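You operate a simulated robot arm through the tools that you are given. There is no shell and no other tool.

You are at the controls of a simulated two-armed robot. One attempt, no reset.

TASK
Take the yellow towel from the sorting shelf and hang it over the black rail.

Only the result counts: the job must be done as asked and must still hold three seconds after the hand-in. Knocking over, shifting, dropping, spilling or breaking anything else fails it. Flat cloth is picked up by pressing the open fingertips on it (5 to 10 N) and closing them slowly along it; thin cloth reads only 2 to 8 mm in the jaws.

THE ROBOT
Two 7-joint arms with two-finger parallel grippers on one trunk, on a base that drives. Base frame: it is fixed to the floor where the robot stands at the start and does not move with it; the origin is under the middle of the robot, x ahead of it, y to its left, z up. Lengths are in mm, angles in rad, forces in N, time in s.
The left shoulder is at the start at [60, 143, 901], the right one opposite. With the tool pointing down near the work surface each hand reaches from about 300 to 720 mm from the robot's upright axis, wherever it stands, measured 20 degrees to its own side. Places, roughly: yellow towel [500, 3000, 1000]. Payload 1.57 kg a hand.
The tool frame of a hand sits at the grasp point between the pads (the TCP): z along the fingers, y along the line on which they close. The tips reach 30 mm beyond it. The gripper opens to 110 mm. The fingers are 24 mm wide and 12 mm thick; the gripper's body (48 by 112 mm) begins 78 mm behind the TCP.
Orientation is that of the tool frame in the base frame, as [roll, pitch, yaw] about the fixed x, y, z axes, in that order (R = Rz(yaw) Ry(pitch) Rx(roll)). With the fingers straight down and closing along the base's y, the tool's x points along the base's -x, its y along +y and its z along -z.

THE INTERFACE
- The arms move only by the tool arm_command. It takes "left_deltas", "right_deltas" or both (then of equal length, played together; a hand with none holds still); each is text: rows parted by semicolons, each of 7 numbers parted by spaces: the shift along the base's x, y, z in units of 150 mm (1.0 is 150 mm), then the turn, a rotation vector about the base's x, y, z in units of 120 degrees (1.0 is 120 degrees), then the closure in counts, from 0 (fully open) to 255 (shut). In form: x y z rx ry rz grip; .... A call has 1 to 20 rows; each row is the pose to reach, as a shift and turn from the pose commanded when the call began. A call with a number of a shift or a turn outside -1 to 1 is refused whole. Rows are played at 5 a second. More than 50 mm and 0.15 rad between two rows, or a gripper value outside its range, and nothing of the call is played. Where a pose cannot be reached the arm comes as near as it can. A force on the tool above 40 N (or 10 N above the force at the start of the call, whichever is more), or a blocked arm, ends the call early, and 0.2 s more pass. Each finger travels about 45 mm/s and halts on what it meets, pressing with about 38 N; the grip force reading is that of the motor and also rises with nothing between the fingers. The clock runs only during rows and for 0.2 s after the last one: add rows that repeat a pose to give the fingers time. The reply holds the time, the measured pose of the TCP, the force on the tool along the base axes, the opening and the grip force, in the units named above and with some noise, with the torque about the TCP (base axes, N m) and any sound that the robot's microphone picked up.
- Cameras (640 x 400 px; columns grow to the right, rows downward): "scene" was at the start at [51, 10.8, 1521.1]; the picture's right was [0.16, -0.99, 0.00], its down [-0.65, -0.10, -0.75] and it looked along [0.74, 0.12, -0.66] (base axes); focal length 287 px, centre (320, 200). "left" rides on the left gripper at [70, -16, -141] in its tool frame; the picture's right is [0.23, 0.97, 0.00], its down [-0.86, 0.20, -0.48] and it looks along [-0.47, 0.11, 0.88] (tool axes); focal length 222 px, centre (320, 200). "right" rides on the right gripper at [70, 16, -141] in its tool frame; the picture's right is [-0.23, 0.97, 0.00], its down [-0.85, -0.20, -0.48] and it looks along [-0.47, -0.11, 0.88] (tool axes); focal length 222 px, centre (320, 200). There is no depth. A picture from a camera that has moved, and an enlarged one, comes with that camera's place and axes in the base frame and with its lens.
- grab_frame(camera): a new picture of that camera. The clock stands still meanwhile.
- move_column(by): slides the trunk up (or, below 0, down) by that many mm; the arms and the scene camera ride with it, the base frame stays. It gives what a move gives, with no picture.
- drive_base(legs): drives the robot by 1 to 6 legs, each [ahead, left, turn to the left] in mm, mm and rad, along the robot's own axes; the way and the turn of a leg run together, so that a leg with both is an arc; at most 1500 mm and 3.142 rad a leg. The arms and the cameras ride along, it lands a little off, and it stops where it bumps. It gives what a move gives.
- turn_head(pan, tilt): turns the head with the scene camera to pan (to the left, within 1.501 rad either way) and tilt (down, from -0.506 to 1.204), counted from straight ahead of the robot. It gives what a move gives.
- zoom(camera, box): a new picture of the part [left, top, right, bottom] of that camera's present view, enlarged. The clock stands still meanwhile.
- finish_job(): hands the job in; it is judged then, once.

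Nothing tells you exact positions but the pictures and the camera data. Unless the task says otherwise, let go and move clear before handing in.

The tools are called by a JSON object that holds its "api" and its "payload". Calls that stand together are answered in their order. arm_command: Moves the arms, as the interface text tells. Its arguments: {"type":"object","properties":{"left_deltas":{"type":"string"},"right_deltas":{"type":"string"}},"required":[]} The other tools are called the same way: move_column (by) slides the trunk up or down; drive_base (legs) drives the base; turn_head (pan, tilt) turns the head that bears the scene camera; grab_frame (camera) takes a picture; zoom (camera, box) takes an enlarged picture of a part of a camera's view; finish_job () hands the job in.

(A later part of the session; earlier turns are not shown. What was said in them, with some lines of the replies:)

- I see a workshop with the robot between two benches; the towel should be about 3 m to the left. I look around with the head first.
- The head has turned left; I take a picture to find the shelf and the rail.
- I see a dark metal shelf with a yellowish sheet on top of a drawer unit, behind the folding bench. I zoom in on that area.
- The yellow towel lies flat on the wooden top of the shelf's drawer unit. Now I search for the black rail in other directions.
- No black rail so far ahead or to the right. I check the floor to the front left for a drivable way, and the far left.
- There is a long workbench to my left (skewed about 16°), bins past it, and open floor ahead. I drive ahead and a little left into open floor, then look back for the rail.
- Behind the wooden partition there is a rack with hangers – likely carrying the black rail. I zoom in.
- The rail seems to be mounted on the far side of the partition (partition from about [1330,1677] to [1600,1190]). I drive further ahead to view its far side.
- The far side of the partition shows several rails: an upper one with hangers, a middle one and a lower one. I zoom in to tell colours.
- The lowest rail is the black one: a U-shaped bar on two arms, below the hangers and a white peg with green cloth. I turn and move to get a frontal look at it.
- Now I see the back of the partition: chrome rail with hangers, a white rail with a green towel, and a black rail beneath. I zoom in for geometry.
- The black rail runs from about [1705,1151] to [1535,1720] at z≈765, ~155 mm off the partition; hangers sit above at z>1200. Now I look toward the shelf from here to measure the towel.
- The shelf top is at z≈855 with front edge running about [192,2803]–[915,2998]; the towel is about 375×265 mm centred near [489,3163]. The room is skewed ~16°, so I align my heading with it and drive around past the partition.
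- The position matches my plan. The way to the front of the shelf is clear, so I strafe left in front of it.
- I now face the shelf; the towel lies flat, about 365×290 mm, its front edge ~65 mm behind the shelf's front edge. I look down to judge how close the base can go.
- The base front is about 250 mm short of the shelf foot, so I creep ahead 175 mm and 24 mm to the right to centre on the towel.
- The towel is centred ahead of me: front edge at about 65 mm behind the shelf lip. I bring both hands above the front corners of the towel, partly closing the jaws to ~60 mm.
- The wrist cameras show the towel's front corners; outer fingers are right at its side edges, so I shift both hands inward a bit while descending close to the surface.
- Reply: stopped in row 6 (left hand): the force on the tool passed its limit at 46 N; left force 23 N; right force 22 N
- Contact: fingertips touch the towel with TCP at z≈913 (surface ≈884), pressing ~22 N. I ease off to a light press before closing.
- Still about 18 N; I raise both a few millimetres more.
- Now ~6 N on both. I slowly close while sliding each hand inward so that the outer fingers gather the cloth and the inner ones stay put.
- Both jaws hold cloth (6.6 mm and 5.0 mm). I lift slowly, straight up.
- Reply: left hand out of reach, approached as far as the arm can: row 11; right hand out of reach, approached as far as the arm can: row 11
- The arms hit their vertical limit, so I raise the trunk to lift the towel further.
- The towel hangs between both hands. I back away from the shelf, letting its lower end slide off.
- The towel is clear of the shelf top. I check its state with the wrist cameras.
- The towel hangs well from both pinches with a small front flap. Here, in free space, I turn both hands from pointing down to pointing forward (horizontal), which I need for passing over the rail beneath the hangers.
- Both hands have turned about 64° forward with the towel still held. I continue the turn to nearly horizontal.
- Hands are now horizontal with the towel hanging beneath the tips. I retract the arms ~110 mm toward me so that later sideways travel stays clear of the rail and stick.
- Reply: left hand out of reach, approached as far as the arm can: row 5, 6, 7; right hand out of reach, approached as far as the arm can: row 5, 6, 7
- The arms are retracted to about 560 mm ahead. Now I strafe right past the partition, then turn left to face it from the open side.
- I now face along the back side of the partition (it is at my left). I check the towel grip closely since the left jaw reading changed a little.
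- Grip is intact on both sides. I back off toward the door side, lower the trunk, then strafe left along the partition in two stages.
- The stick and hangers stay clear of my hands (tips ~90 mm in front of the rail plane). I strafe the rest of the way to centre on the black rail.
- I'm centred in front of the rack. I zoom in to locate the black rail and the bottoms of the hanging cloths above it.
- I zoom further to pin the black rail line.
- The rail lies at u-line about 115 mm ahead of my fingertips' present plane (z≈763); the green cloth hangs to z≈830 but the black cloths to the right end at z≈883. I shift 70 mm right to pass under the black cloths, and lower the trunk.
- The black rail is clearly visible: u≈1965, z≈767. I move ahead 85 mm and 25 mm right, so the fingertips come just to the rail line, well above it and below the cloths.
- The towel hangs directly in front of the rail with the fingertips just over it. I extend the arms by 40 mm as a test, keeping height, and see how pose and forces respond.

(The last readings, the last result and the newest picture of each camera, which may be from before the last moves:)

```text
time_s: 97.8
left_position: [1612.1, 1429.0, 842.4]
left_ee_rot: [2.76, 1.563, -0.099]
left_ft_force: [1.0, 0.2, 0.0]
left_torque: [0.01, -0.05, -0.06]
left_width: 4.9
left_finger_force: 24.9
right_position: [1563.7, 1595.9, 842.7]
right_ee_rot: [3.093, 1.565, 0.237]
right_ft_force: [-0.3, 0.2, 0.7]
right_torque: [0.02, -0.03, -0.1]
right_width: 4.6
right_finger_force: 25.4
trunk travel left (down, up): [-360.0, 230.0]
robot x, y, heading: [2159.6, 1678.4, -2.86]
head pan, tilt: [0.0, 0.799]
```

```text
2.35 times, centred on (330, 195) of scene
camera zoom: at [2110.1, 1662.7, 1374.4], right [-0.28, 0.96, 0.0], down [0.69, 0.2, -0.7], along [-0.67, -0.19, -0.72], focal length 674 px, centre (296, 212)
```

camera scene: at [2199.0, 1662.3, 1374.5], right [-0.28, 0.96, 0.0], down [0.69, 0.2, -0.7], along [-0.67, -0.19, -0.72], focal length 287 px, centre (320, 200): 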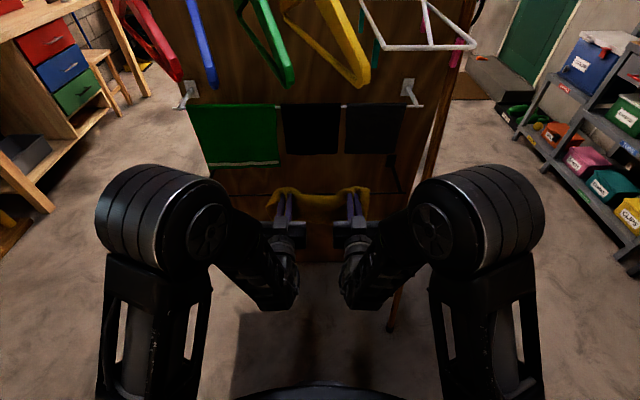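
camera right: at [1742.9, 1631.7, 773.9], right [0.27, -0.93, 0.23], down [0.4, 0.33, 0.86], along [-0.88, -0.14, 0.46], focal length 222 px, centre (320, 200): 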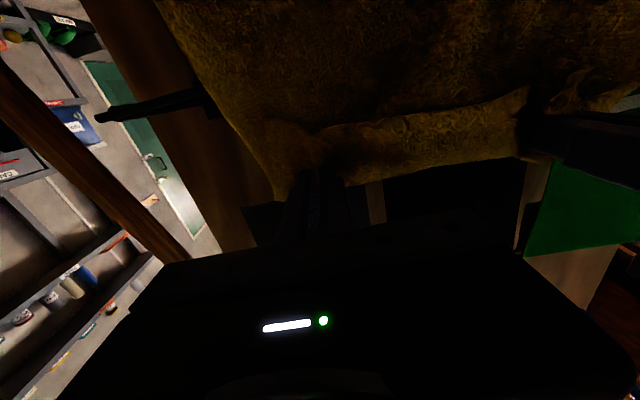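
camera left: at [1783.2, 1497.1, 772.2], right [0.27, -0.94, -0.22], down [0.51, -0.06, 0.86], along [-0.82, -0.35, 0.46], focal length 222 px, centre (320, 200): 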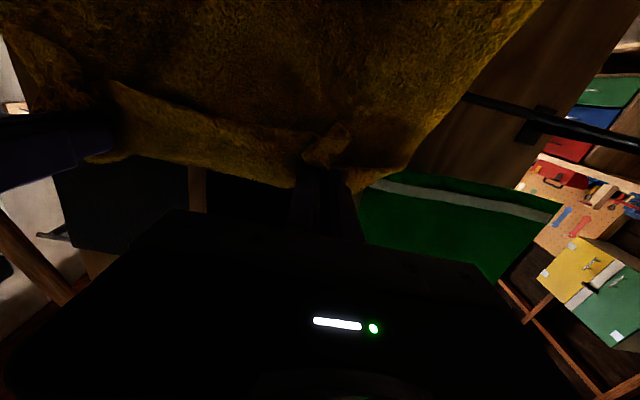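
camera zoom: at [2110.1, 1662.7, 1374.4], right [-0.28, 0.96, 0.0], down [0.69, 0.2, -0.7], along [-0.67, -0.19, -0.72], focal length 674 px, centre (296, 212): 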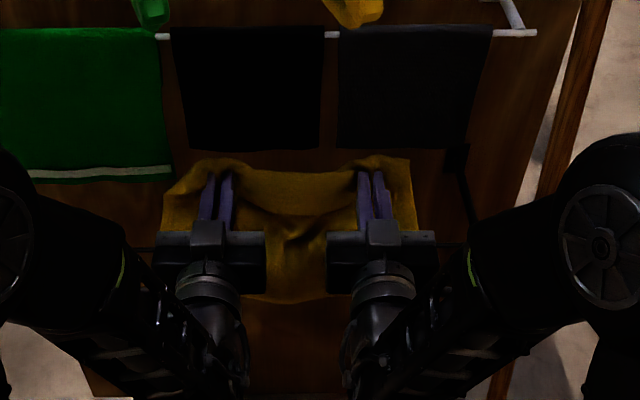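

The hands moved as commanded, height 842, no contact forces, and the towel is draping against the rail. I now lower to z≈812 and extend 80 mm more over the rail, below the cloths.

{"api": "arm_command", "payload": {"left_deltas": "-0.032 -0.009 -0.067 0 0 0 255; -0.064 -0.019 -0.133 0 0 0 255; -0.128 -0.038 -0.18 0 0 0 255; -0.192 -0.056 -0.2 0 0 0 255; -0.256 -0.075 -0.2 0 0 0 255; -0.32 -0.094 -0.2 0 0 0 255; -0.384 -0.113 -0.2 0 0 0 255; -0.448 -0.131 -0.2 0 0 0 255; -0.512 -0.15 -0.2 0 0 0 255; -0.512 -0.15 -0.2 0 0 0 255", "right_deltas": "-0.032 -0.009 -0.067 0 0 0 255; -0.064 -0.019 -0.133 0 0 0 255; -0.128 -0.038 -0.18 0 0 0 255; -0.192 -0.056 -0.2 0 0 0 255; -0.256 -0.075 -0.2 0 0 0 255; -0.32 -0.094 -0.2 0 0 0 255; -0.384 -0.113 -0.2 0 0 0 255; -0.448 -0.131 -0.2 0 0 0 255; -0.512 -0.15 -0.2 0 0 0 255; -0.512 -0.15 -0.2 0 0 0 255"}}

{"api": "grab_frame", "payload": {"camera": "scene"}}

{"api": "zoom", "payload": {"camera": "scene", "box": [200, 90, 460, 280]}}

{"api": "grab_frame", "payload": {"camera": "left"}}

{"api": "grab_frame", "payload": {"camera": "right"}}

```text
time_s: 100.0
left_position: [1534.3, 1406.5, 812.0]
left_ee_rot: [2.728, 1.562, -0.131]
left_ft_force: [0.2, 0.1, 0.8]
left_torque: [0.02, -0.02, -0.06]
left_width: 4.9
left_finger_force: 25.2
right_position: [1486.4, 1573.0, 812.2]
right_ee_rot: [3.071, 1.564, 0.214]
right_ft_force: [0.6, 0.6, -0.4]
right_torque: [0.0, -0.01, -0.1]
right_width: 4.7
right_finger_force: 25.2
trunk travel left (down, up): [-360.0, 230.0]
robot x, y, heading: [2159.8, 1678.6, -2.858]
head pan, tilt: [0.0, 0.799]
```

```text
taken
camera scene: at [2110.1, 1662.7, 1374.4], right [-0.28, 0.96, 0.0], down [0.69, 0.2, -0.7], along [-0.67, -0.19, -0.72], focal length 287 px, centre (320, 200)
```

scene: 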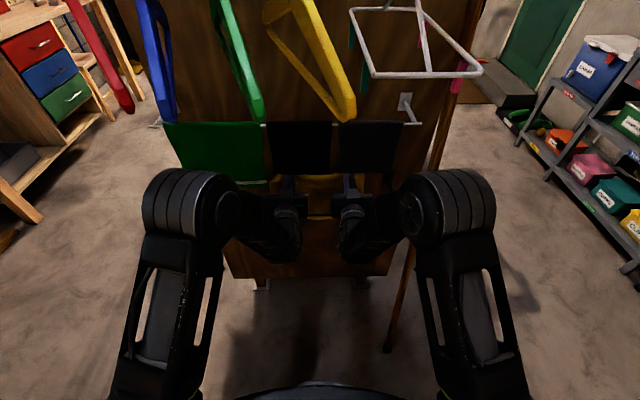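

```text
2.11 times, centred on (330, 185) of scene
camera zoom: at [2110.1, 1662.7, 1374.4], right [-0.28, 0.96, 0.0], down [0.69, 0.2, -0.7], along [-0.67, -0.19, -0.72], focal length 604 px, centre (299, 232)
```

zoom: 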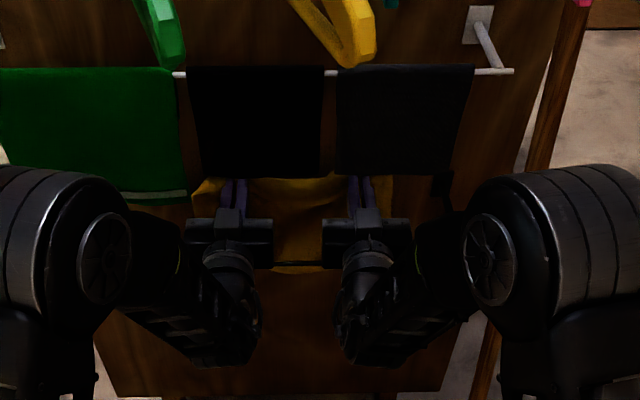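

```text
taken
camera left: at [1667.7, 1463.3, 742.5], right [0.27, -0.94, -0.22], down [0.51, -0.06, 0.86], along [-0.82, -0.35, 0.46], focal length 222 px, centre (320, 200)
```

left: 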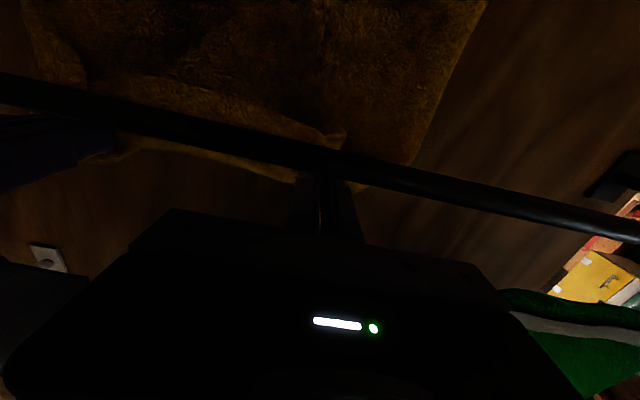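

```text
taken
camera right: at [1627.6, 1597.8, 744.1], right [0.27, -0.93, 0.23], down [0.4, 0.33, 0.86], along [-0.88, -0.14, 0.46], focal length 222 px, centre (320, 200)
```

right: 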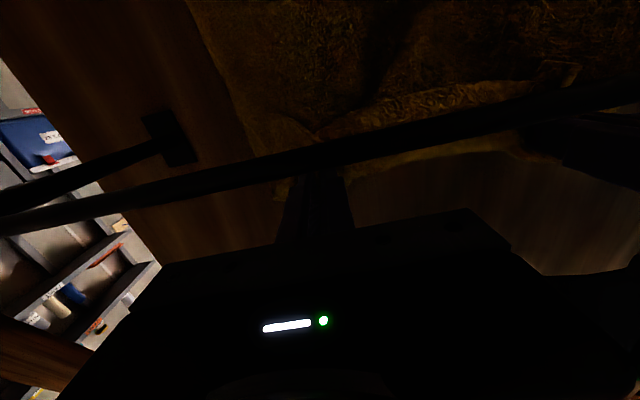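

Strange: from the wrist cameras the rail now appears in front of the towel. I zoom to understand how the cloth lies.

{"api": "zoom", "payload": {"camera": "left", "box": [0, 0, 500, 220]}}

{"api": "zoom", "payload": {"camera": "scene", "box": [270, 160, 380, 230]}}

{"api": "zoom", "payload": {"camera": "right", "box": [160, 0, 640, 220]}}

```text
1.28 times, centred on (250, 110) of left
camera zoom: at [1667.7, 1463.3, 742.5], right [0.27, -0.94, -0.22], down [0.51, -0.06, 0.86], along [-0.82, -0.35, 0.46], focal length 284 px, centre (410, 315)
```

zoom: 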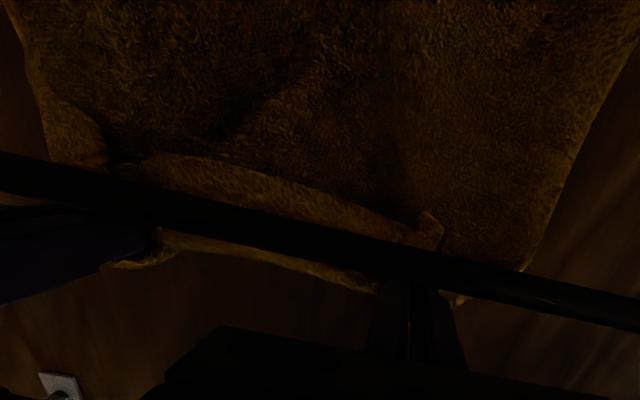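

```text
5.71 times, centred on (325, 195) of scene
camera zoom: at [2110.1, 1662.7, 1374.4], right [-0.28, 0.96, 0.0], down [0.69, 0.2, -0.7], along [-0.67, -0.19, -0.72], focal length 1638 px, centre (291, 229)
```

zoom: 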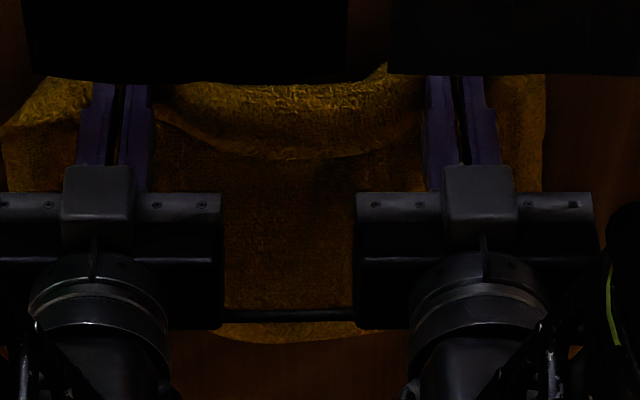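

```text
1.33 times, centred on (400, 110) of right
camera zoom: at [1627.6, 1597.8, 744.1], right [0.27, -0.93, 0.23], down [0.4, 0.33, 0.86], along [-0.88, -0.14, 0.46], focal length 296 px, centre (213, 320)
```

zoom: 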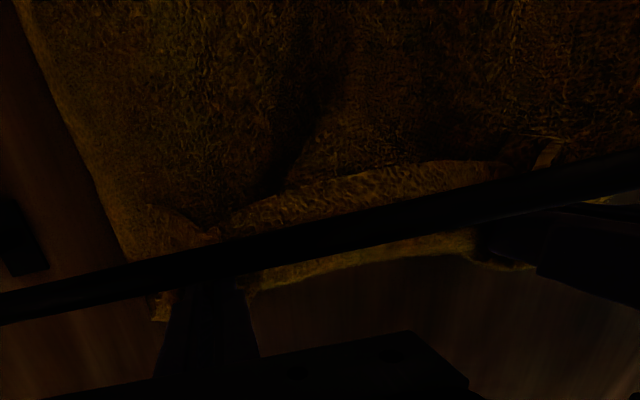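

The towel now hangs entirely behind the rail, so simply drawing the hands back over the rail will drape it: pinched edge in front, main part behind. I raise slightly and pull back slowly.

{"api": "arm_command", "payload": {"left_deltas": "0 0 0.04 0 0 0 255; 0 0 0.08 0 0 0 255; 0 0 0.12 0 0 0 255; 0.042 0.012 0.12 0 0 0 255; 0.084 0.025 0.12 0 0 0 255; 0.126 0.037 0.12 0 0 0 255; 0.168 0.049 0.12 0 0 0 255; 0.21 0.062 0.12 0 0 0 255; 0.252 0.074 0.12 0 0 0 255; 0.294 0.086 0.12 0 0 0 255; 0.336 0.098 0.12 0 0 0 255; 0.336 0.098 0.12 0 0 0 255", "right_deltas": "0 0 0.04 0 0 0 255; 0 0 0.08 0 0 0 255; 0 0 0.12 0 0 0 255; 0.042 0.012 0.12 0 0 0 255; 0.084 0.025 0.12 0 0 0 255; 0.126 0.037 0.12 0 0 0 255; 0.168 0.049 0.12 0 0 0 255; 0.21 0.062 0.12 0 0 0 255; 0.252 0.074 0.12 0 0 0 255; 0.294 0.086 0.12 0 0 0 255; 0.336 0.098 0.12 0 0 0 255; 0.336 0.098 0.12 0 0 0 255"}}

{"api": "zoom", "payload": {"camera": "scene", "box": [230, 140, 420, 260]}}

{"api": "grab_frame", "payload": {"camera": "left"}}

{"api": "grab_frame", "payload": {"camera": "right"}}

```text
time_s: 102.6
left_position: [1586.5, 1422.6, 830.3]
left_ee_rot: [2.767, 1.562, -0.092]
left_ft_force: [0.6, 0.8, -0.4]
left_torque: [0.03, 0.01, -0.11]
left_width: 5.0
left_finger_force: 25.1
right_position: [1538.4, 1586.9, 831.0]
right_ee_rot: [3.138, 1.564, 0.283]
right_ft_force: [-0.9, 0.8, -0.9]
right_torque: [0.02, -0.04, -0.09]
right_width: 4.8
right_finger_force: 24.7
trunk travel left (down, up): [-360.0, 230.0]
robot x, y, heading: [2157.7, 1682.6, -2.862]
head pan, tilt: [0.0, 0.799]
```

```text
3.33 times, centred on (325, 200) of scene
camera zoom: at [2110.2, 1662.7, 1374.4], right [-0.28, 0.96, 0.0], down [0.69, 0.2, -0.7], along [-0.67, -0.19, -0.72], focal length 956 px, centre (303, 200)
```

zoom: 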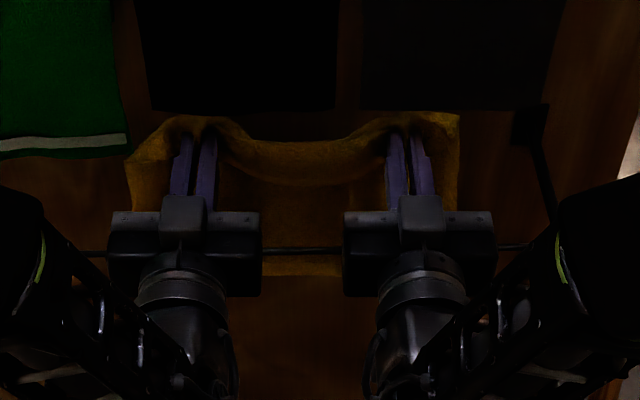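

```text
taken
camera left: at [1718.8, 1478.3, 760.5], right [0.27, -0.94, -0.22], down [0.51, -0.06, 0.86], along [-0.82, -0.35, 0.46], focal length 222 px, centre (320, 200)
```

left: 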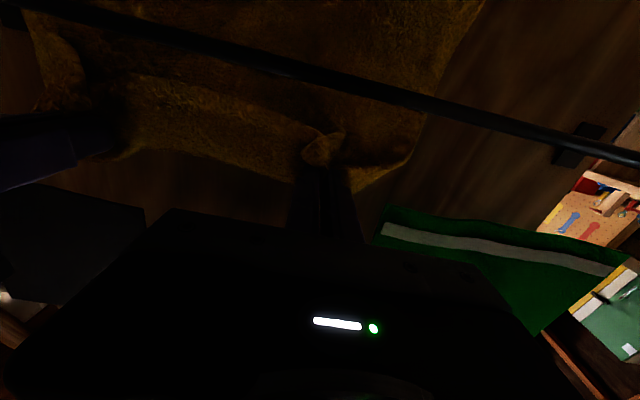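

```text
taken
camera right: at [1678.5, 1613.0, 762.1], right [0.27, -0.93, 0.23], down [0.4, 0.32, 0.86], along [-0.88, -0.14, 0.46], focal length 222 px, centre (320, 200)
```

right: 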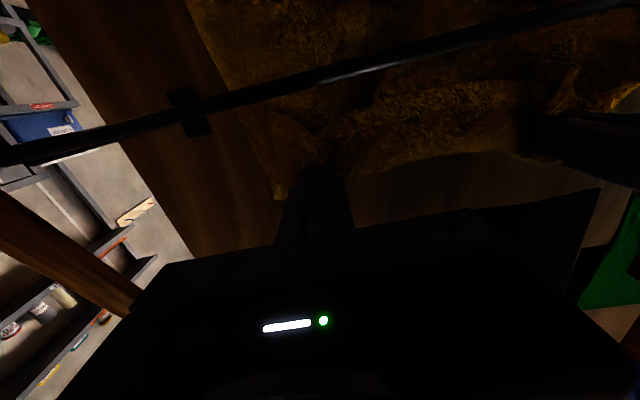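

The towel hangs behind the rail, and the low friction explains how it slid over earlier, so I want equal lengths on both sides. I back the base up ~90 mm in small legs to draw the pinched edge over the rail to the front.

{"api": "drive_base", "payload": {"legs": [[-30, 0, 0], [-30, 0, 0], [-30, 0, 0]]}}

{"api": "zoom", "payload": {"camera": "scene", "box": [230, 140, 420, 260]}}

{"api": "grab_frame", "payload": {"camera": "left"}}

{"api": "grab_frame", "payload": {"camera": "right"}}

```text
time_s: 104.3
left_position: [1673.2, 1447.6, 831.5]
left_ee_rot: [2.716, 1.564, -0.143]
left_ft_force: [0.2, -0.6, 0.0]
left_torque: [0.02, 0.03, -0.08]
left_width: 4.9
left_finger_force: 24.6
right_position: [1624.6, 1612.6, 830.4]
right_ee_rot: [3.09, 1.564, 0.234]
right_ft_force: [0.0, 0.2, 0.2]
right_torque: [0.02, -0.02, -0.09]
right_width: 4.8
right_finger_force: 24.8
trunk travel left (down, up): [-360.0, 230.0]
robot x, y, heading: [2247.5, 1703.7, -2.857]
head pan, tilt: [0.0, 0.799]
```

```text
3.33 times, centred on (325, 200) of scene
camera zoom: at [2197.4, 1687.9, 1374.5], right [-0.28, 0.96, 0.0], down [0.69, 0.2, -0.7], along [-0.67, -0.19, -0.72], focal length 956 px, centre (303, 200)
```

zoom: 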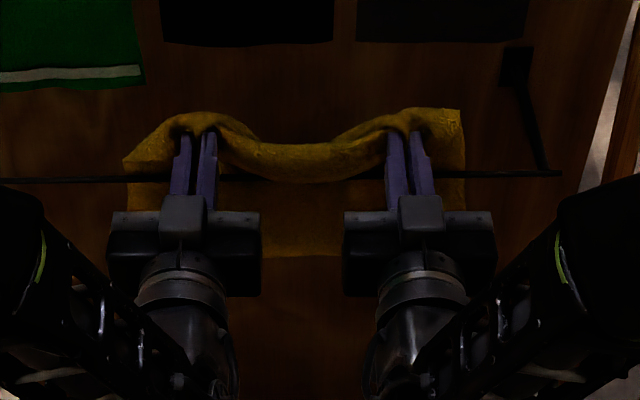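

```text
taken
camera left: at [1805.8, 1503.3, 760.8], right [0.27, -0.94, -0.22], down [0.51, -0.06, 0.86], along [-0.82, -0.35, 0.46], focal length 222 px, centre (320, 200)
```

left: 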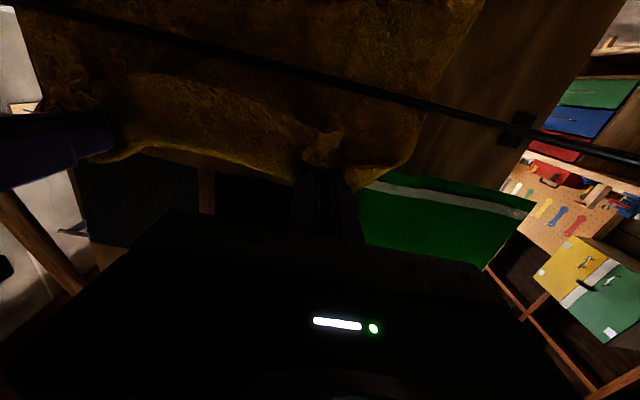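

```text
taken
camera right: at [1765.5, 1637.8, 762.3], right [0.27, -0.93, 0.23], down [0.4, 0.33, 0.86], along [-0.88, -0.14, 0.46], focal length 222 px, centre (320, 200)
```

right: 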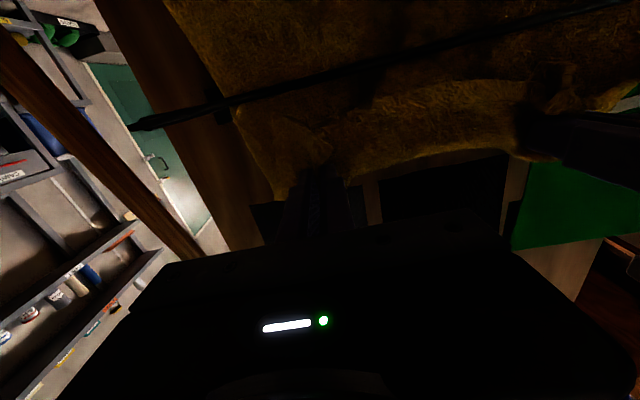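

The pinched edge is now just in front of the rail with the main part hanging behind it. I draw the hands back another 30 mm, then lower the trunk so the front half goes down in front of the rail.

{"api": "arm_command", "payload": {"left_deltas": "0.048 0.014 0 0 0 0 255; 0.096 0.028 0 0 0 0 255; 0.144 0.042 0 0 0 0 255; 0.192 0.056 0 0 0 0 255; 0.192 0.056 0 0 0 0 255", "right_deltas": "0.048 0.014 0 0 0 0 255; 0.096 0.028 0 0 0 0 255; 0.144 0.042 0 0 0 0 255; 0.192 0.056 0 0 0 0 255; 0.192 0.056 0 0 0 0 255"}}

{"api": "move_column", "payload": {"by": -80}}

{"api": "zoom", "payload": {"camera": "scene", "box": [230, 140, 420, 260]}}

{"api": "grab_frame", "payload": {"camera": "left"}}

{"api": "grab_frame", "payload": {"camera": "right"}}

```text
time_s: 105.5
left_position: [1702.0, 1455.2, 829.5]
left_ee_rot: [2.778, 1.565, -0.081]
left_ft_force: [-0.3, -0.6, -0.7]
left_torque: [-0.02, 0.0, -0.05]
left_width: 4.8
left_finger_force: 25.4
right_position: [1652.5, 1620.0, 830.1]
right_ee_rot: [3.067, 1.564, 0.215]
right_ft_force: [-0.2, 0.7, -1.1]
right_torque: [0.0, -0.04, -0.1]
right_width: 4.9
right_finger_force: 25.7
trunk travel left (down, up): [-360.0, 230.0]
robot x, y, heading: [2248.6, 1706.6, -2.859]
head pan, tilt: [0.0, 0.799]
```

```text
time_s: 106.6
left_position: [1701.6, 1454.7, 749.7]
left_ee_rot: [2.741, 1.564, -0.119]
left_ft_force: [0.5, 0.4, 0.0]
left_torque: [-0.02, 0.0, -0.07]
left_width: 5.3
left_finger_force: 25.0
right_position: [1653.0, 1622.0, 749.5]
right_ee_rot: [3.082, 1.563, 0.227]
right_ft_force: [-1.4, -0.4, 0.3]
right_torque: [0.02, -0.03, -0.09]
right_width: 4.9
right_finger_force: 25.0
trunk travel left (down, up): [-280.0, 310.0]
robot x, y, heading: [2246.4, 1704.8, -2.86]
head pan, tilt: [0.0, 0.799]
```

```text
3.33 times, centred on (325, 200) of scene
camera zoom: at [2197.1, 1687.8, 1294.5], right [-0.28, 0.96, 0.0], down [0.69, 0.2, -0.7], along [-0.67, -0.19, -0.72], focal length 956 px, centre (303, 200)
```

zoom: 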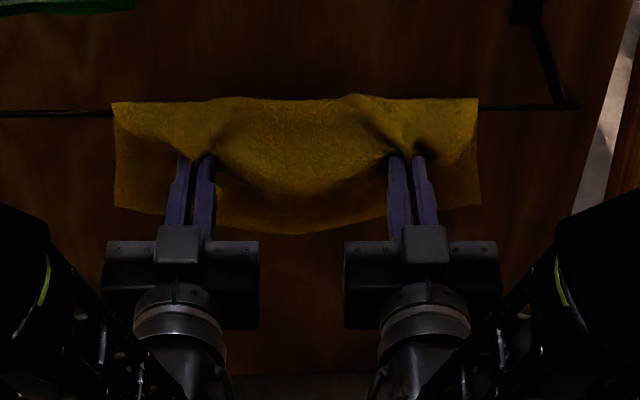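

```text
taken
camera left: at [1834.2, 1511.3, 680.3], right [0.27, -0.94, -0.22], down [0.51, -0.06, 0.86], along [-0.82, -0.35, 0.46], focal length 222 px, centre (320, 200)
```

left: 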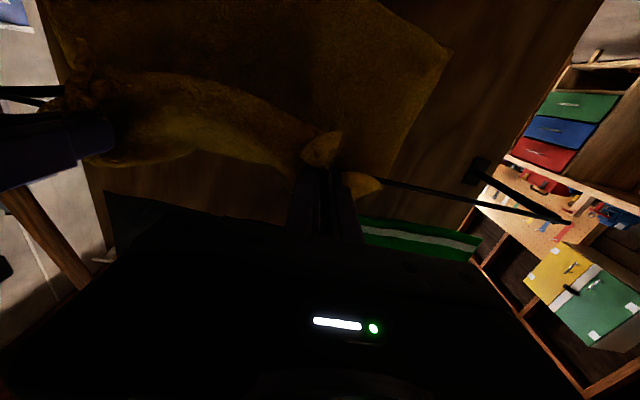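

```text
taken
camera right: at [1794.0, 1645.9, 681.8], right [0.27, -0.93, 0.23], down [0.4, 0.33, 0.86], along [-0.88, -0.14, 0.46], focal length 222 px, centre (320, 200)
```

right: 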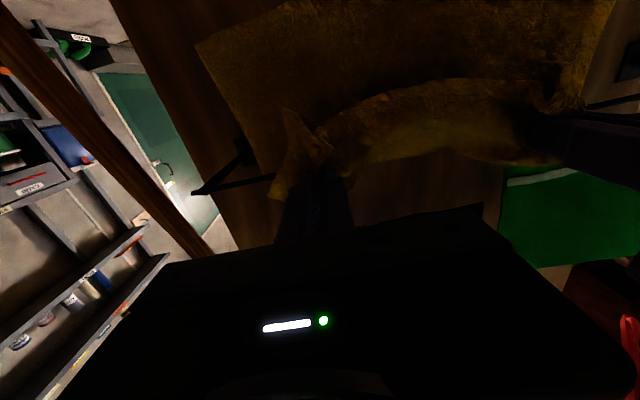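

The towel is draped over the rail now. I lower about 65 mm more to balance the front and back lengths.

{"api": "move_column", "payload": {"by": -65}}

{"api": "zoom", "payload": {"camera": "scene", "box": [230, 120, 420, 240]}}

{"api": "grab_frame", "payload": {"camera": "left"}}

{"api": "grab_frame", "payload": {"camera": "right"}}

```text
time_s: 107.7
left_position: [1701.7, 1454.3, 686.1]
left_ee_rot: [2.742, 1.563, -0.116]
left_ft_force: [-1.0, -0.1, 0.7]
left_torque: [0.01, -0.01, -0.05]
left_width: 4.9
left_finger_force: 25.0
right_position: [1653.0, 1620.3, 684.2]
right_ee_rot: [3.083, 1.565, 0.227]
right_ft_force: [-0.1, 0.7, -0.5]
right_torque: [0.01, 0.01, -0.1]
right_width: 4.7
right_finger_force: 24.7
trunk travel left (down, up): [-215.0, 375.0]
robot x, y, heading: [2251.3, 1705.4, -2.854]
head pan, tilt: [0.0, 0.799]
```

```text
3.33 times, centred on (325, 180) of scene
camera zoom: at [2197.1, 1687.8, 1229.4], right [-0.28, 0.96, 0.0], down [0.69, 0.2, -0.7], along [-0.67, -0.19, -0.72], focal length 956 px, centre (303, 267)
```

zoom: 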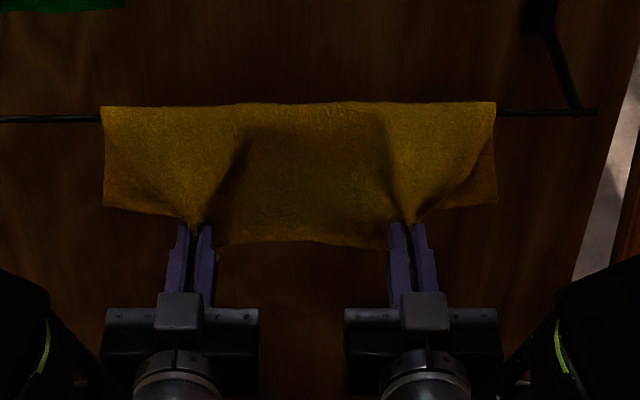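

```text
taken
camera left: at [1834.2, 1511.3, 615.3], right [0.27, -0.94, -0.22], down [0.51, -0.06, 0.86], along [-0.82, -0.35, 0.46], focal length 222 px, centre (320, 200)
```

left: 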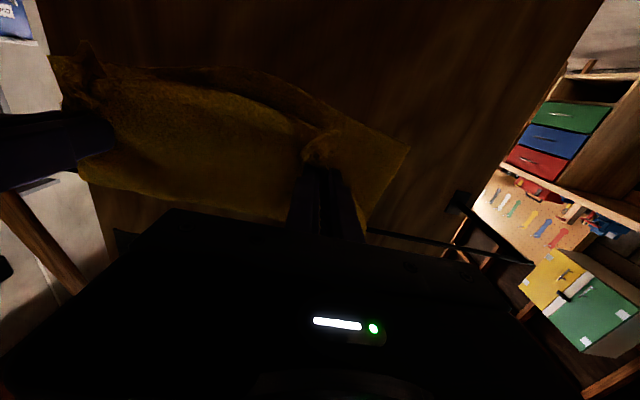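

```text
taken
camera right: at [1794.0, 1645.9, 616.8], right [0.27, -0.93, 0.23], down [0.4, 0.33, 0.86], along [-0.88, -0.14, 0.46], focal length 222 px, centre (320, 200)
```

right: 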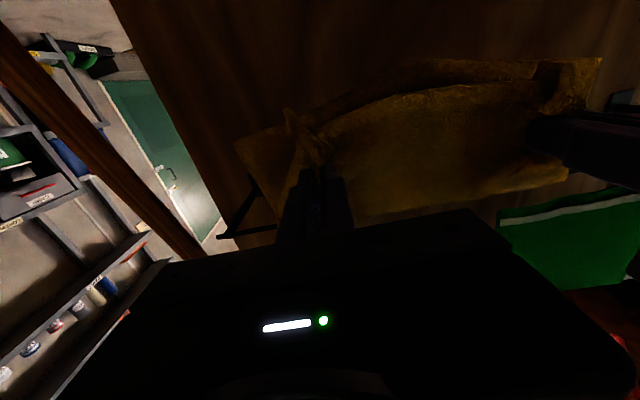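

The towel hangs over the rail with roughly equal front and back (~135–145 mm each). I open both jaws slowly and only partway (~30 mm), then let it settle.

{"api": "arm_command", "payload": {"left_deltas": "0 0 0 0 0 0 245; 0 0 0 0 0 0 235; 0 0 0 0 0 0 225; 0 0 0 0 0 0 215; 0 0 0 0 0 0 205; 0 0 0 0 0 0 195; 0 0 0 0 0 0 185; 0 0 0 0 0 0 185; 0 0 0 0 0 0 185; 0 0 0 0 0 0 185; 0 0 0 0 0 0 185", "right_deltas": "0 0 0 0 0 0 245; 0 0 0 0 0 0 235; 0 0 0 0 0 0 225; 0 0 0 0 0 0 215; 0 0 0 0 0 0 205; 0 0 0 0 0 0 195; 0 0 0 0 0 0 185; 0 0 0 0 0 0 185; 0 0 0 0 0 0 185; 0 0 0 0 0 0 185; 0 0 0 0 0 0 185"}}

{"api": "zoom", "payload": {"camera": "scene", "box": [230, 120, 420, 240]}}

{"api": "grab_frame", "payload": {"camera": "left"}}

{"api": "grab_frame", "payload": {"camera": "right"}}

```text
time_s: 110.1
left_position: [1701.2, 1455.6, 684.3]
left_ee_rot: [2.746, 1.564, -0.113]
left_ft_force: [0.2, 0.0, 0.2]
left_torque: [-0.01, -0.04, 0.0]
left_width: 30.3
left_finger_force: 0.0
right_position: [1652.9, 1620.6, 684.1]
right_ee_rot: [3.092, 1.563, 0.235]
right_ft_force: [0.0, 1.2, 0.3]
right_torque: [-0.03, 0.04, -0.02]
right_width: 30.3
right_finger_force: 0.0
trunk travel left (down, up): [-215.0, 375.0]
robot x, y, heading: [2247.2, 1706.0, -2.862]
head pan, tilt: [0.0, 0.799]
```

```text
3.33 times, centred on (325, 180) of scene
camera zoom: at [2197.0, 1687.8, 1229.4], right [-0.28, 0.96, 0.0], down [0.69, 0.2, -0.7], along [-0.67, -0.19, -0.72], focal length 956 px, centre (303, 267)
```

zoom: 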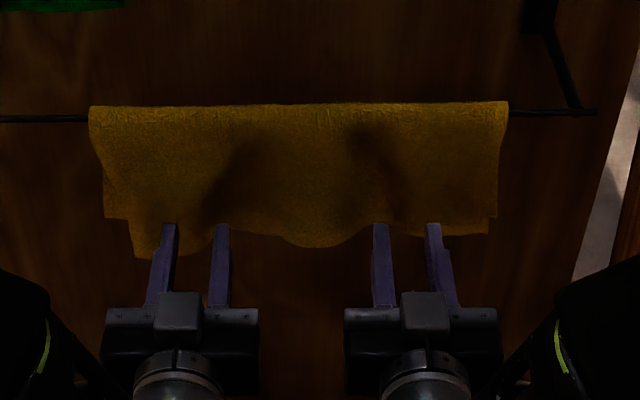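

```text
taken
camera left: at [1834.1, 1511.3, 615.2], right [0.27, -0.94, -0.22], down [0.51, -0.06, 0.86], along [-0.82, -0.35, 0.46], focal length 222 px, centre (320, 200)
```

left: 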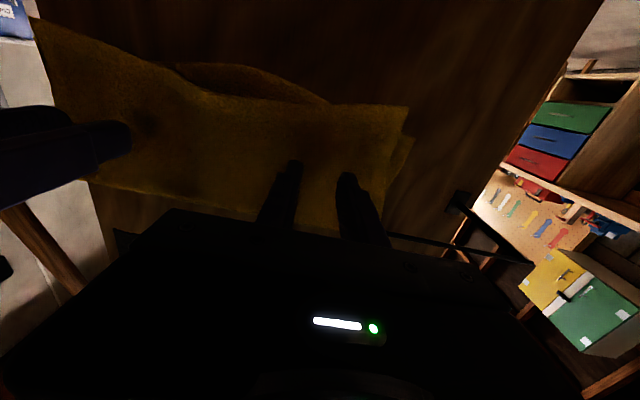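

```text
taken
camera right: at [1794.0, 1645.9, 616.7], right [0.27, -0.93, 0.23], down [0.4, 0.33, 0.86], along [-0.88, -0.14, 0.46], focal length 222 px, centre (320, 200)
```

right: 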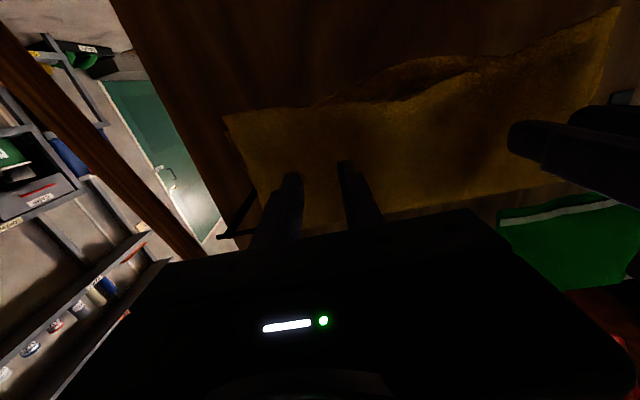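

The towel is released and hangs balanced over the black rail. I withdraw the hands straight back gently.

{"api": "arm_command", "payload": {"left_deltas": "0.032 0.009 0 0 0 0 185; 0.064 0.019 0 0 0 0 185; 0.096 0.028 0 0 0 0 185; 0.128 0.037 0 0 0 0 185; 0.16 0.047 0 0 0 0 185; 0.192 0.056 0 0 0 0 185; 0.224 0.066 0 0 0 0 185; 0.224 0.066 0 0 0 0 185", "right_deltas": "0.032 0.009 0 0 0 0 185; 0.064 0.019 0 0 0 0 185; 0.096 0.028 0 0 0 0 185; 0.128 0.037 0 0 0 0 185; 0.16 0.047 0 0 0 0 185; 0.192 0.056 0 0 0 0 185; 0.224 0.066 0 0 0 0 185; 0.224 0.066 0 0 0 0 185"}}

{"api": "zoom", "payload": {"camera": "scene", "box": [200, 100, 440, 260]}}

{"api": "grab_frame", "payload": {"camera": "left"}}

{"api": "grab_frame", "payload": {"camera": "right"}}

```text
time_s: 111.9
left_position: [1731.6, 1465.1, 688.7]
left_ee_rot: [2.815, 1.556, -0.046]
left_ft_force: [-0.6, -0.4, -0.3]
left_torque: [-0.01, 0.0, -0.02]
left_width: 30.6
left_finger_force: 0.0
left hand out of reach, approached as far as the arm can: row 7, 8
right_position: [1684.2, 1628.5, 688.9]
right_ee_rot: [-3.063, 1.559, 0.368]
right_ft_force: [0.3, 0.3, 0.0]
right_torque: [0.0, -0.01, 0.03]
right_width: 30.1
right_finger_force: 0.1
right hand out of reach, approached as far as the arm can: row 7, 8
trunk travel left (down, up): [-215.0, 375.0]
robot x, y, heading: [2249.1, 1705.5, -2.856]
head pan, tilt: [0.0, 0.799]
```

```text
2.50 times, centred on (320, 180) of scene
camera zoom: at [2197.0, 1687.8, 1229.4], right [-0.28, 0.96, 0.0], down [0.69, 0.2, -0.7], along [-0.67, -0.19, -0.72], focal length 717 px, centre (320, 250)
```

zoom: 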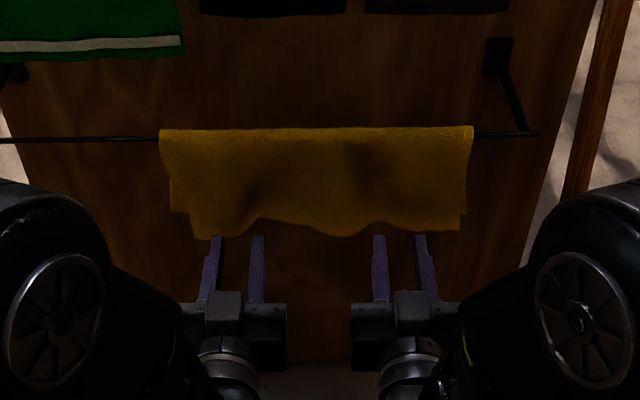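

```text
taken
camera left: at [1864.8, 1521.3, 620.4], right [0.28, -0.94, -0.22], down [0.5, -0.06, 0.86], along [-0.82, -0.35, 0.46], focal length 222 px, centre (320, 200)
```

left: 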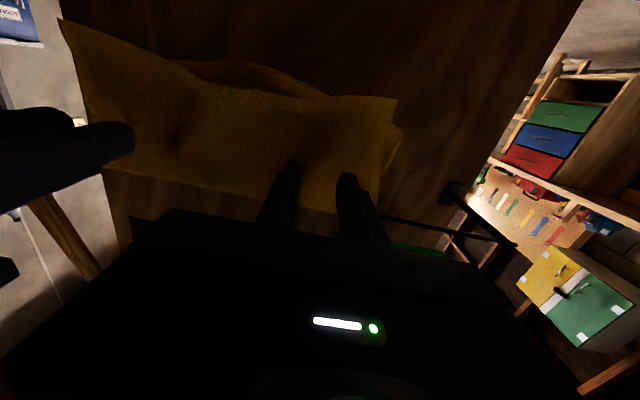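

```text
taken
camera right: at [1825.4, 1654.0, 622.2], right [0.27, -0.94, 0.23], down [0.39, 0.32, 0.86], along [-0.88, -0.15, 0.45], focal length 222 px, centre (320, 200)
```

right: 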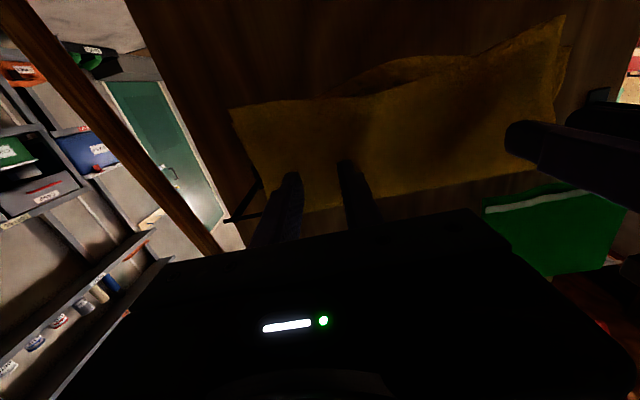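

The hands are off and the towel stays put. I back the base off a little more for a clear distance and re-check.

{"api": "drive_base", "payload": {"legs": [[-50, 0, 0]]}}

{"api": "turn_head", "payload": {"pan": 0.0, "tilt": 0.6}}

{"api": "grab_frame", "payload": {"camera": "scene"}}

{"api": "zoom", "payload": {"camera": "scene", "box": [200, 80, 460, 260]}}

```text
time_s: 112.8
left_position: [1780.6, 1478.8, 688.4]
left_ee_rot: [2.816, 1.556, -0.042]
left_ft_force: [-0.3, -0.1, 0.6]
left_torque: [0.0, -0.01, -0.01]
left_width: 30.3
left_finger_force: 0.0
right_position: [1732.1, 1642.6, 689.4]
right_ee_rot: [-3.055, 1.559, 0.373]
right_ft_force: [0.0, 0.8, 0.2]
right_torque: [-0.03, 0.04, 0.02]
right_width: 30.2
right_finger_force: 0.0
trunk travel left (down, up): [-215.0, 375.0]
robot x, y, heading: [2297.1, 1721.6, -2.856]
head pan, tilt: [0.0, 0.799]
```

```text
time_s: 113.5
left_position: [1778.7, 1478.8, 689.7]
left_ee_rot: [2.818, 1.555, -0.04]
left_ft_force: [0.2, -0.3, -0.5]
left_torque: [-0.01, -0.01, -0.03]
left_width: 30.1
left_finger_force: 0.0
right_position: [1732.5, 1643.0, 689.0]
right_ee_rot: [-3.056, 1.558, 0.371]
right_ft_force: [-0.1, -0.7, -0.4]
right_torque: [0.03, 0.0, -0.03]
right_width: 30.3
right_finger_force: 0.0
trunk travel left (down, up): [-215.0, 375.0]
robot x, y, heading: [2298.4, 1718.9, -2.857]
head pan, tilt: [0.0, 0.6]
```

```text
taken
camera scene: at [2237.7, 1699.6, 1246.2], right [-0.28, 0.96, 0.0], down [0.54, 0.16, -0.82], along [-0.79, -0.23, -0.57], focal length 287 px, centre (320, 200)
```

scene: 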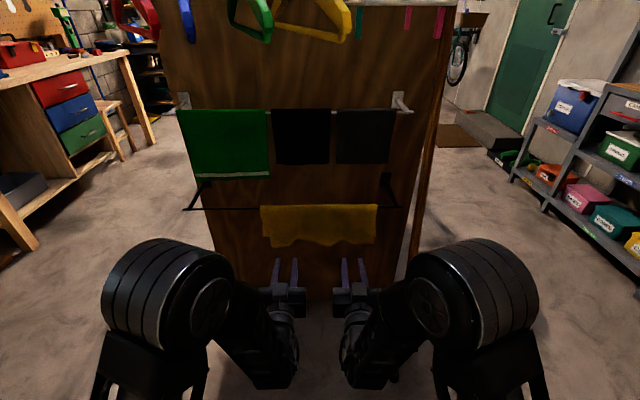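

```text
2.22 times, centred on (330, 170) of scene
camera zoom: at [2237.7, 1699.6, 1246.2], right [-0.28, 0.96, 0.0], down [0.54, 0.16, -0.82], along [-0.79, -0.23, -0.57], focal length 637 px, centre (298, 267)
```

zoom: 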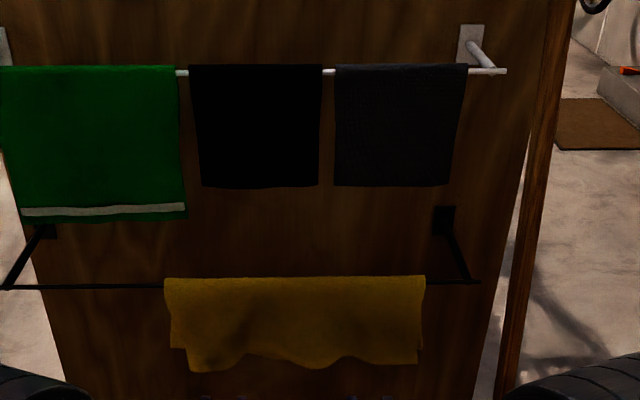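

The towel hangs over the black rail, other items undisturbed and hands clear. I let a few seconds pass and check that it isn't creeping.

{"api": "turn_head", "payload": {"pan": 0.4, "tilt": 0.6}}

{"api": "turn_head", "payload": {"pan": -0.4, "tilt": 0.6}}

{"api": "turn_head", "payload": {"pan": 0.0, "tilt": 0.6}}

{"api": "zoom", "payload": {"camera": "scene", "box": [200, 80, 460, 260]}}

{"api": "grab_frame", "payload": {"camera": "right"}}

```text
time_s: 114.4
left_position: [1779.4, 1477.9, 689.4]
left_ee_rot: [2.816, 1.555, -0.045]
left_ft_force: [-0.1, 0.2, 0.6]
left_torque: [0.0, 0.07, -0.04]
left_width: 30.0
left_finger_force: 0.0
right_position: [1732.9, 1642.7, 690.3]
right_ee_rot: [-3.053, 1.559, 0.374]
right_ft_force: [0.7, 0.4, -0.2]
right_torque: [0.0, -0.04, -0.05]
right_width: 30.2
right_finger_force: 0.1
trunk travel left (down, up): [-215.0, 375.0]
robot x, y, heading: [2296.2, 1721.0, -2.854]
head pan, tilt: [0.4, 0.6]
```

```text
time_s: 115.5
left_position: [1780.1, 1478.1, 689.0]
left_ee_rot: [2.815, 1.556, -0.043]
left_ft_force: [0.0, 0.1, 0.1]
left_torque: [0.05, 0.05, 0.02]
left_width: 30.4
left_finger_force: 0.0
right_position: [1732.0, 1642.1, 688.7]
right_ee_rot: [-3.052, 1.559, 0.377]
right_ft_force: [0.5, 0.0, -0.4]
right_torque: [0.01, -0.05, 0.01]
right_width: 30.1
right_finger_force: 0.0
trunk travel left (down, up): [-215.0, 375.0]
robot x, y, heading: [2296.0, 1720.5, -2.857]
head pan, tilt: [-0.4, 0.6]
```

```text
time_s: 116.4
left_position: [1779.9, 1478.9, 690.2]
left_ee_rot: [2.815, 1.558, -0.044]
left_ft_force: [1.0, 0.6, -0.2]
left_torque: [0.0, 0.0, 0.01]
left_width: 30.6
left_finger_force: 0.1
right_position: [1731.8, 1642.2, 689.1]
right_ee_rot: [-3.05, 1.559, 0.376]
right_ft_force: [0.1, -0.1, -0.2]
right_torque: [0.01, -0.01, 0.0]
right_width: 29.9
right_finger_force: 0.1
trunk travel left (down, up): [-215.0, 375.0]
robot x, y, heading: [2296.1, 1717.6, -2.862]
head pan, tilt: [0.0, 0.6]
```

```text
2.22 times, centred on (330, 170) of scene
camera zoom: at [2237.7, 1699.7, 1246.3], right [-0.28, 0.96, 0.0], down [0.54, 0.16, -0.83], along [-0.79, -0.23, -0.56], focal length 637 px, centre (298, 267)
```

zoom: 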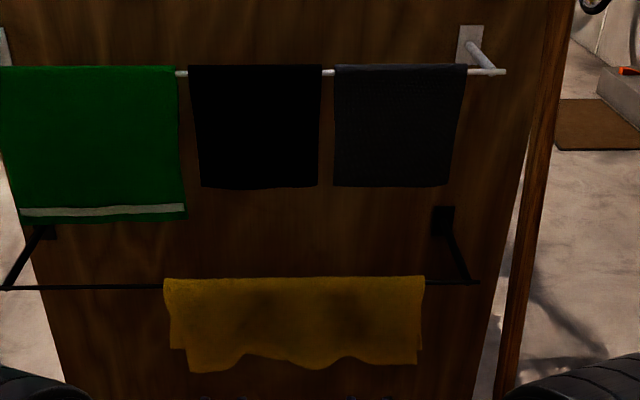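

```text
taken
camera right: at [1873.4, 1668.0, 622.1], right [0.27, -0.94, 0.23], down [0.39, 0.32, 0.86], along [-0.88, -0.15, 0.45], focal length 222 px, centre (320, 200)
```

right: 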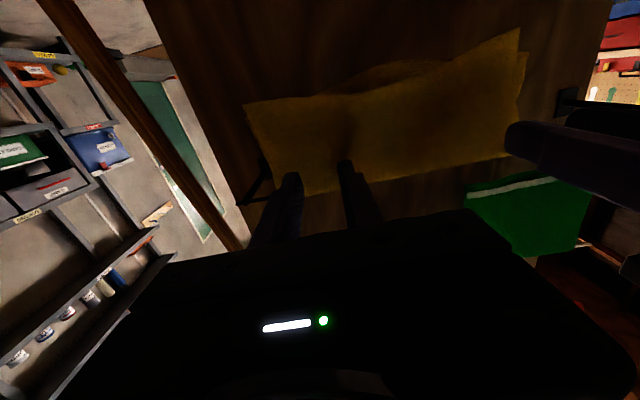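

After about three more seconds the yellow towel hangs unchanged over the black rail. The front and back layers are balanced, both hands are clear, and nothing else has moved, so I hand the job in.

{"api": "finish_job", "payload": {}}

```text
The job is handed in.
```

The yellow towel is hanging over the black rail on the back of the wooden partition, about 135–145 mm on each side. I handed the job in.

I took it off the sorting shelf with both hands. On the first pass it slid completely behind the rail. I drew its pinched edge back over to the front until both sides were about equal, then let go and backed off.

About six seconds passed between letting go and the hand-in. In the last three of those, after my hands had moved clear, the pictures showed no movement of the towel. The green and black cloths on the rail above look unmoved, and I saw nothing knocked over or shifted.
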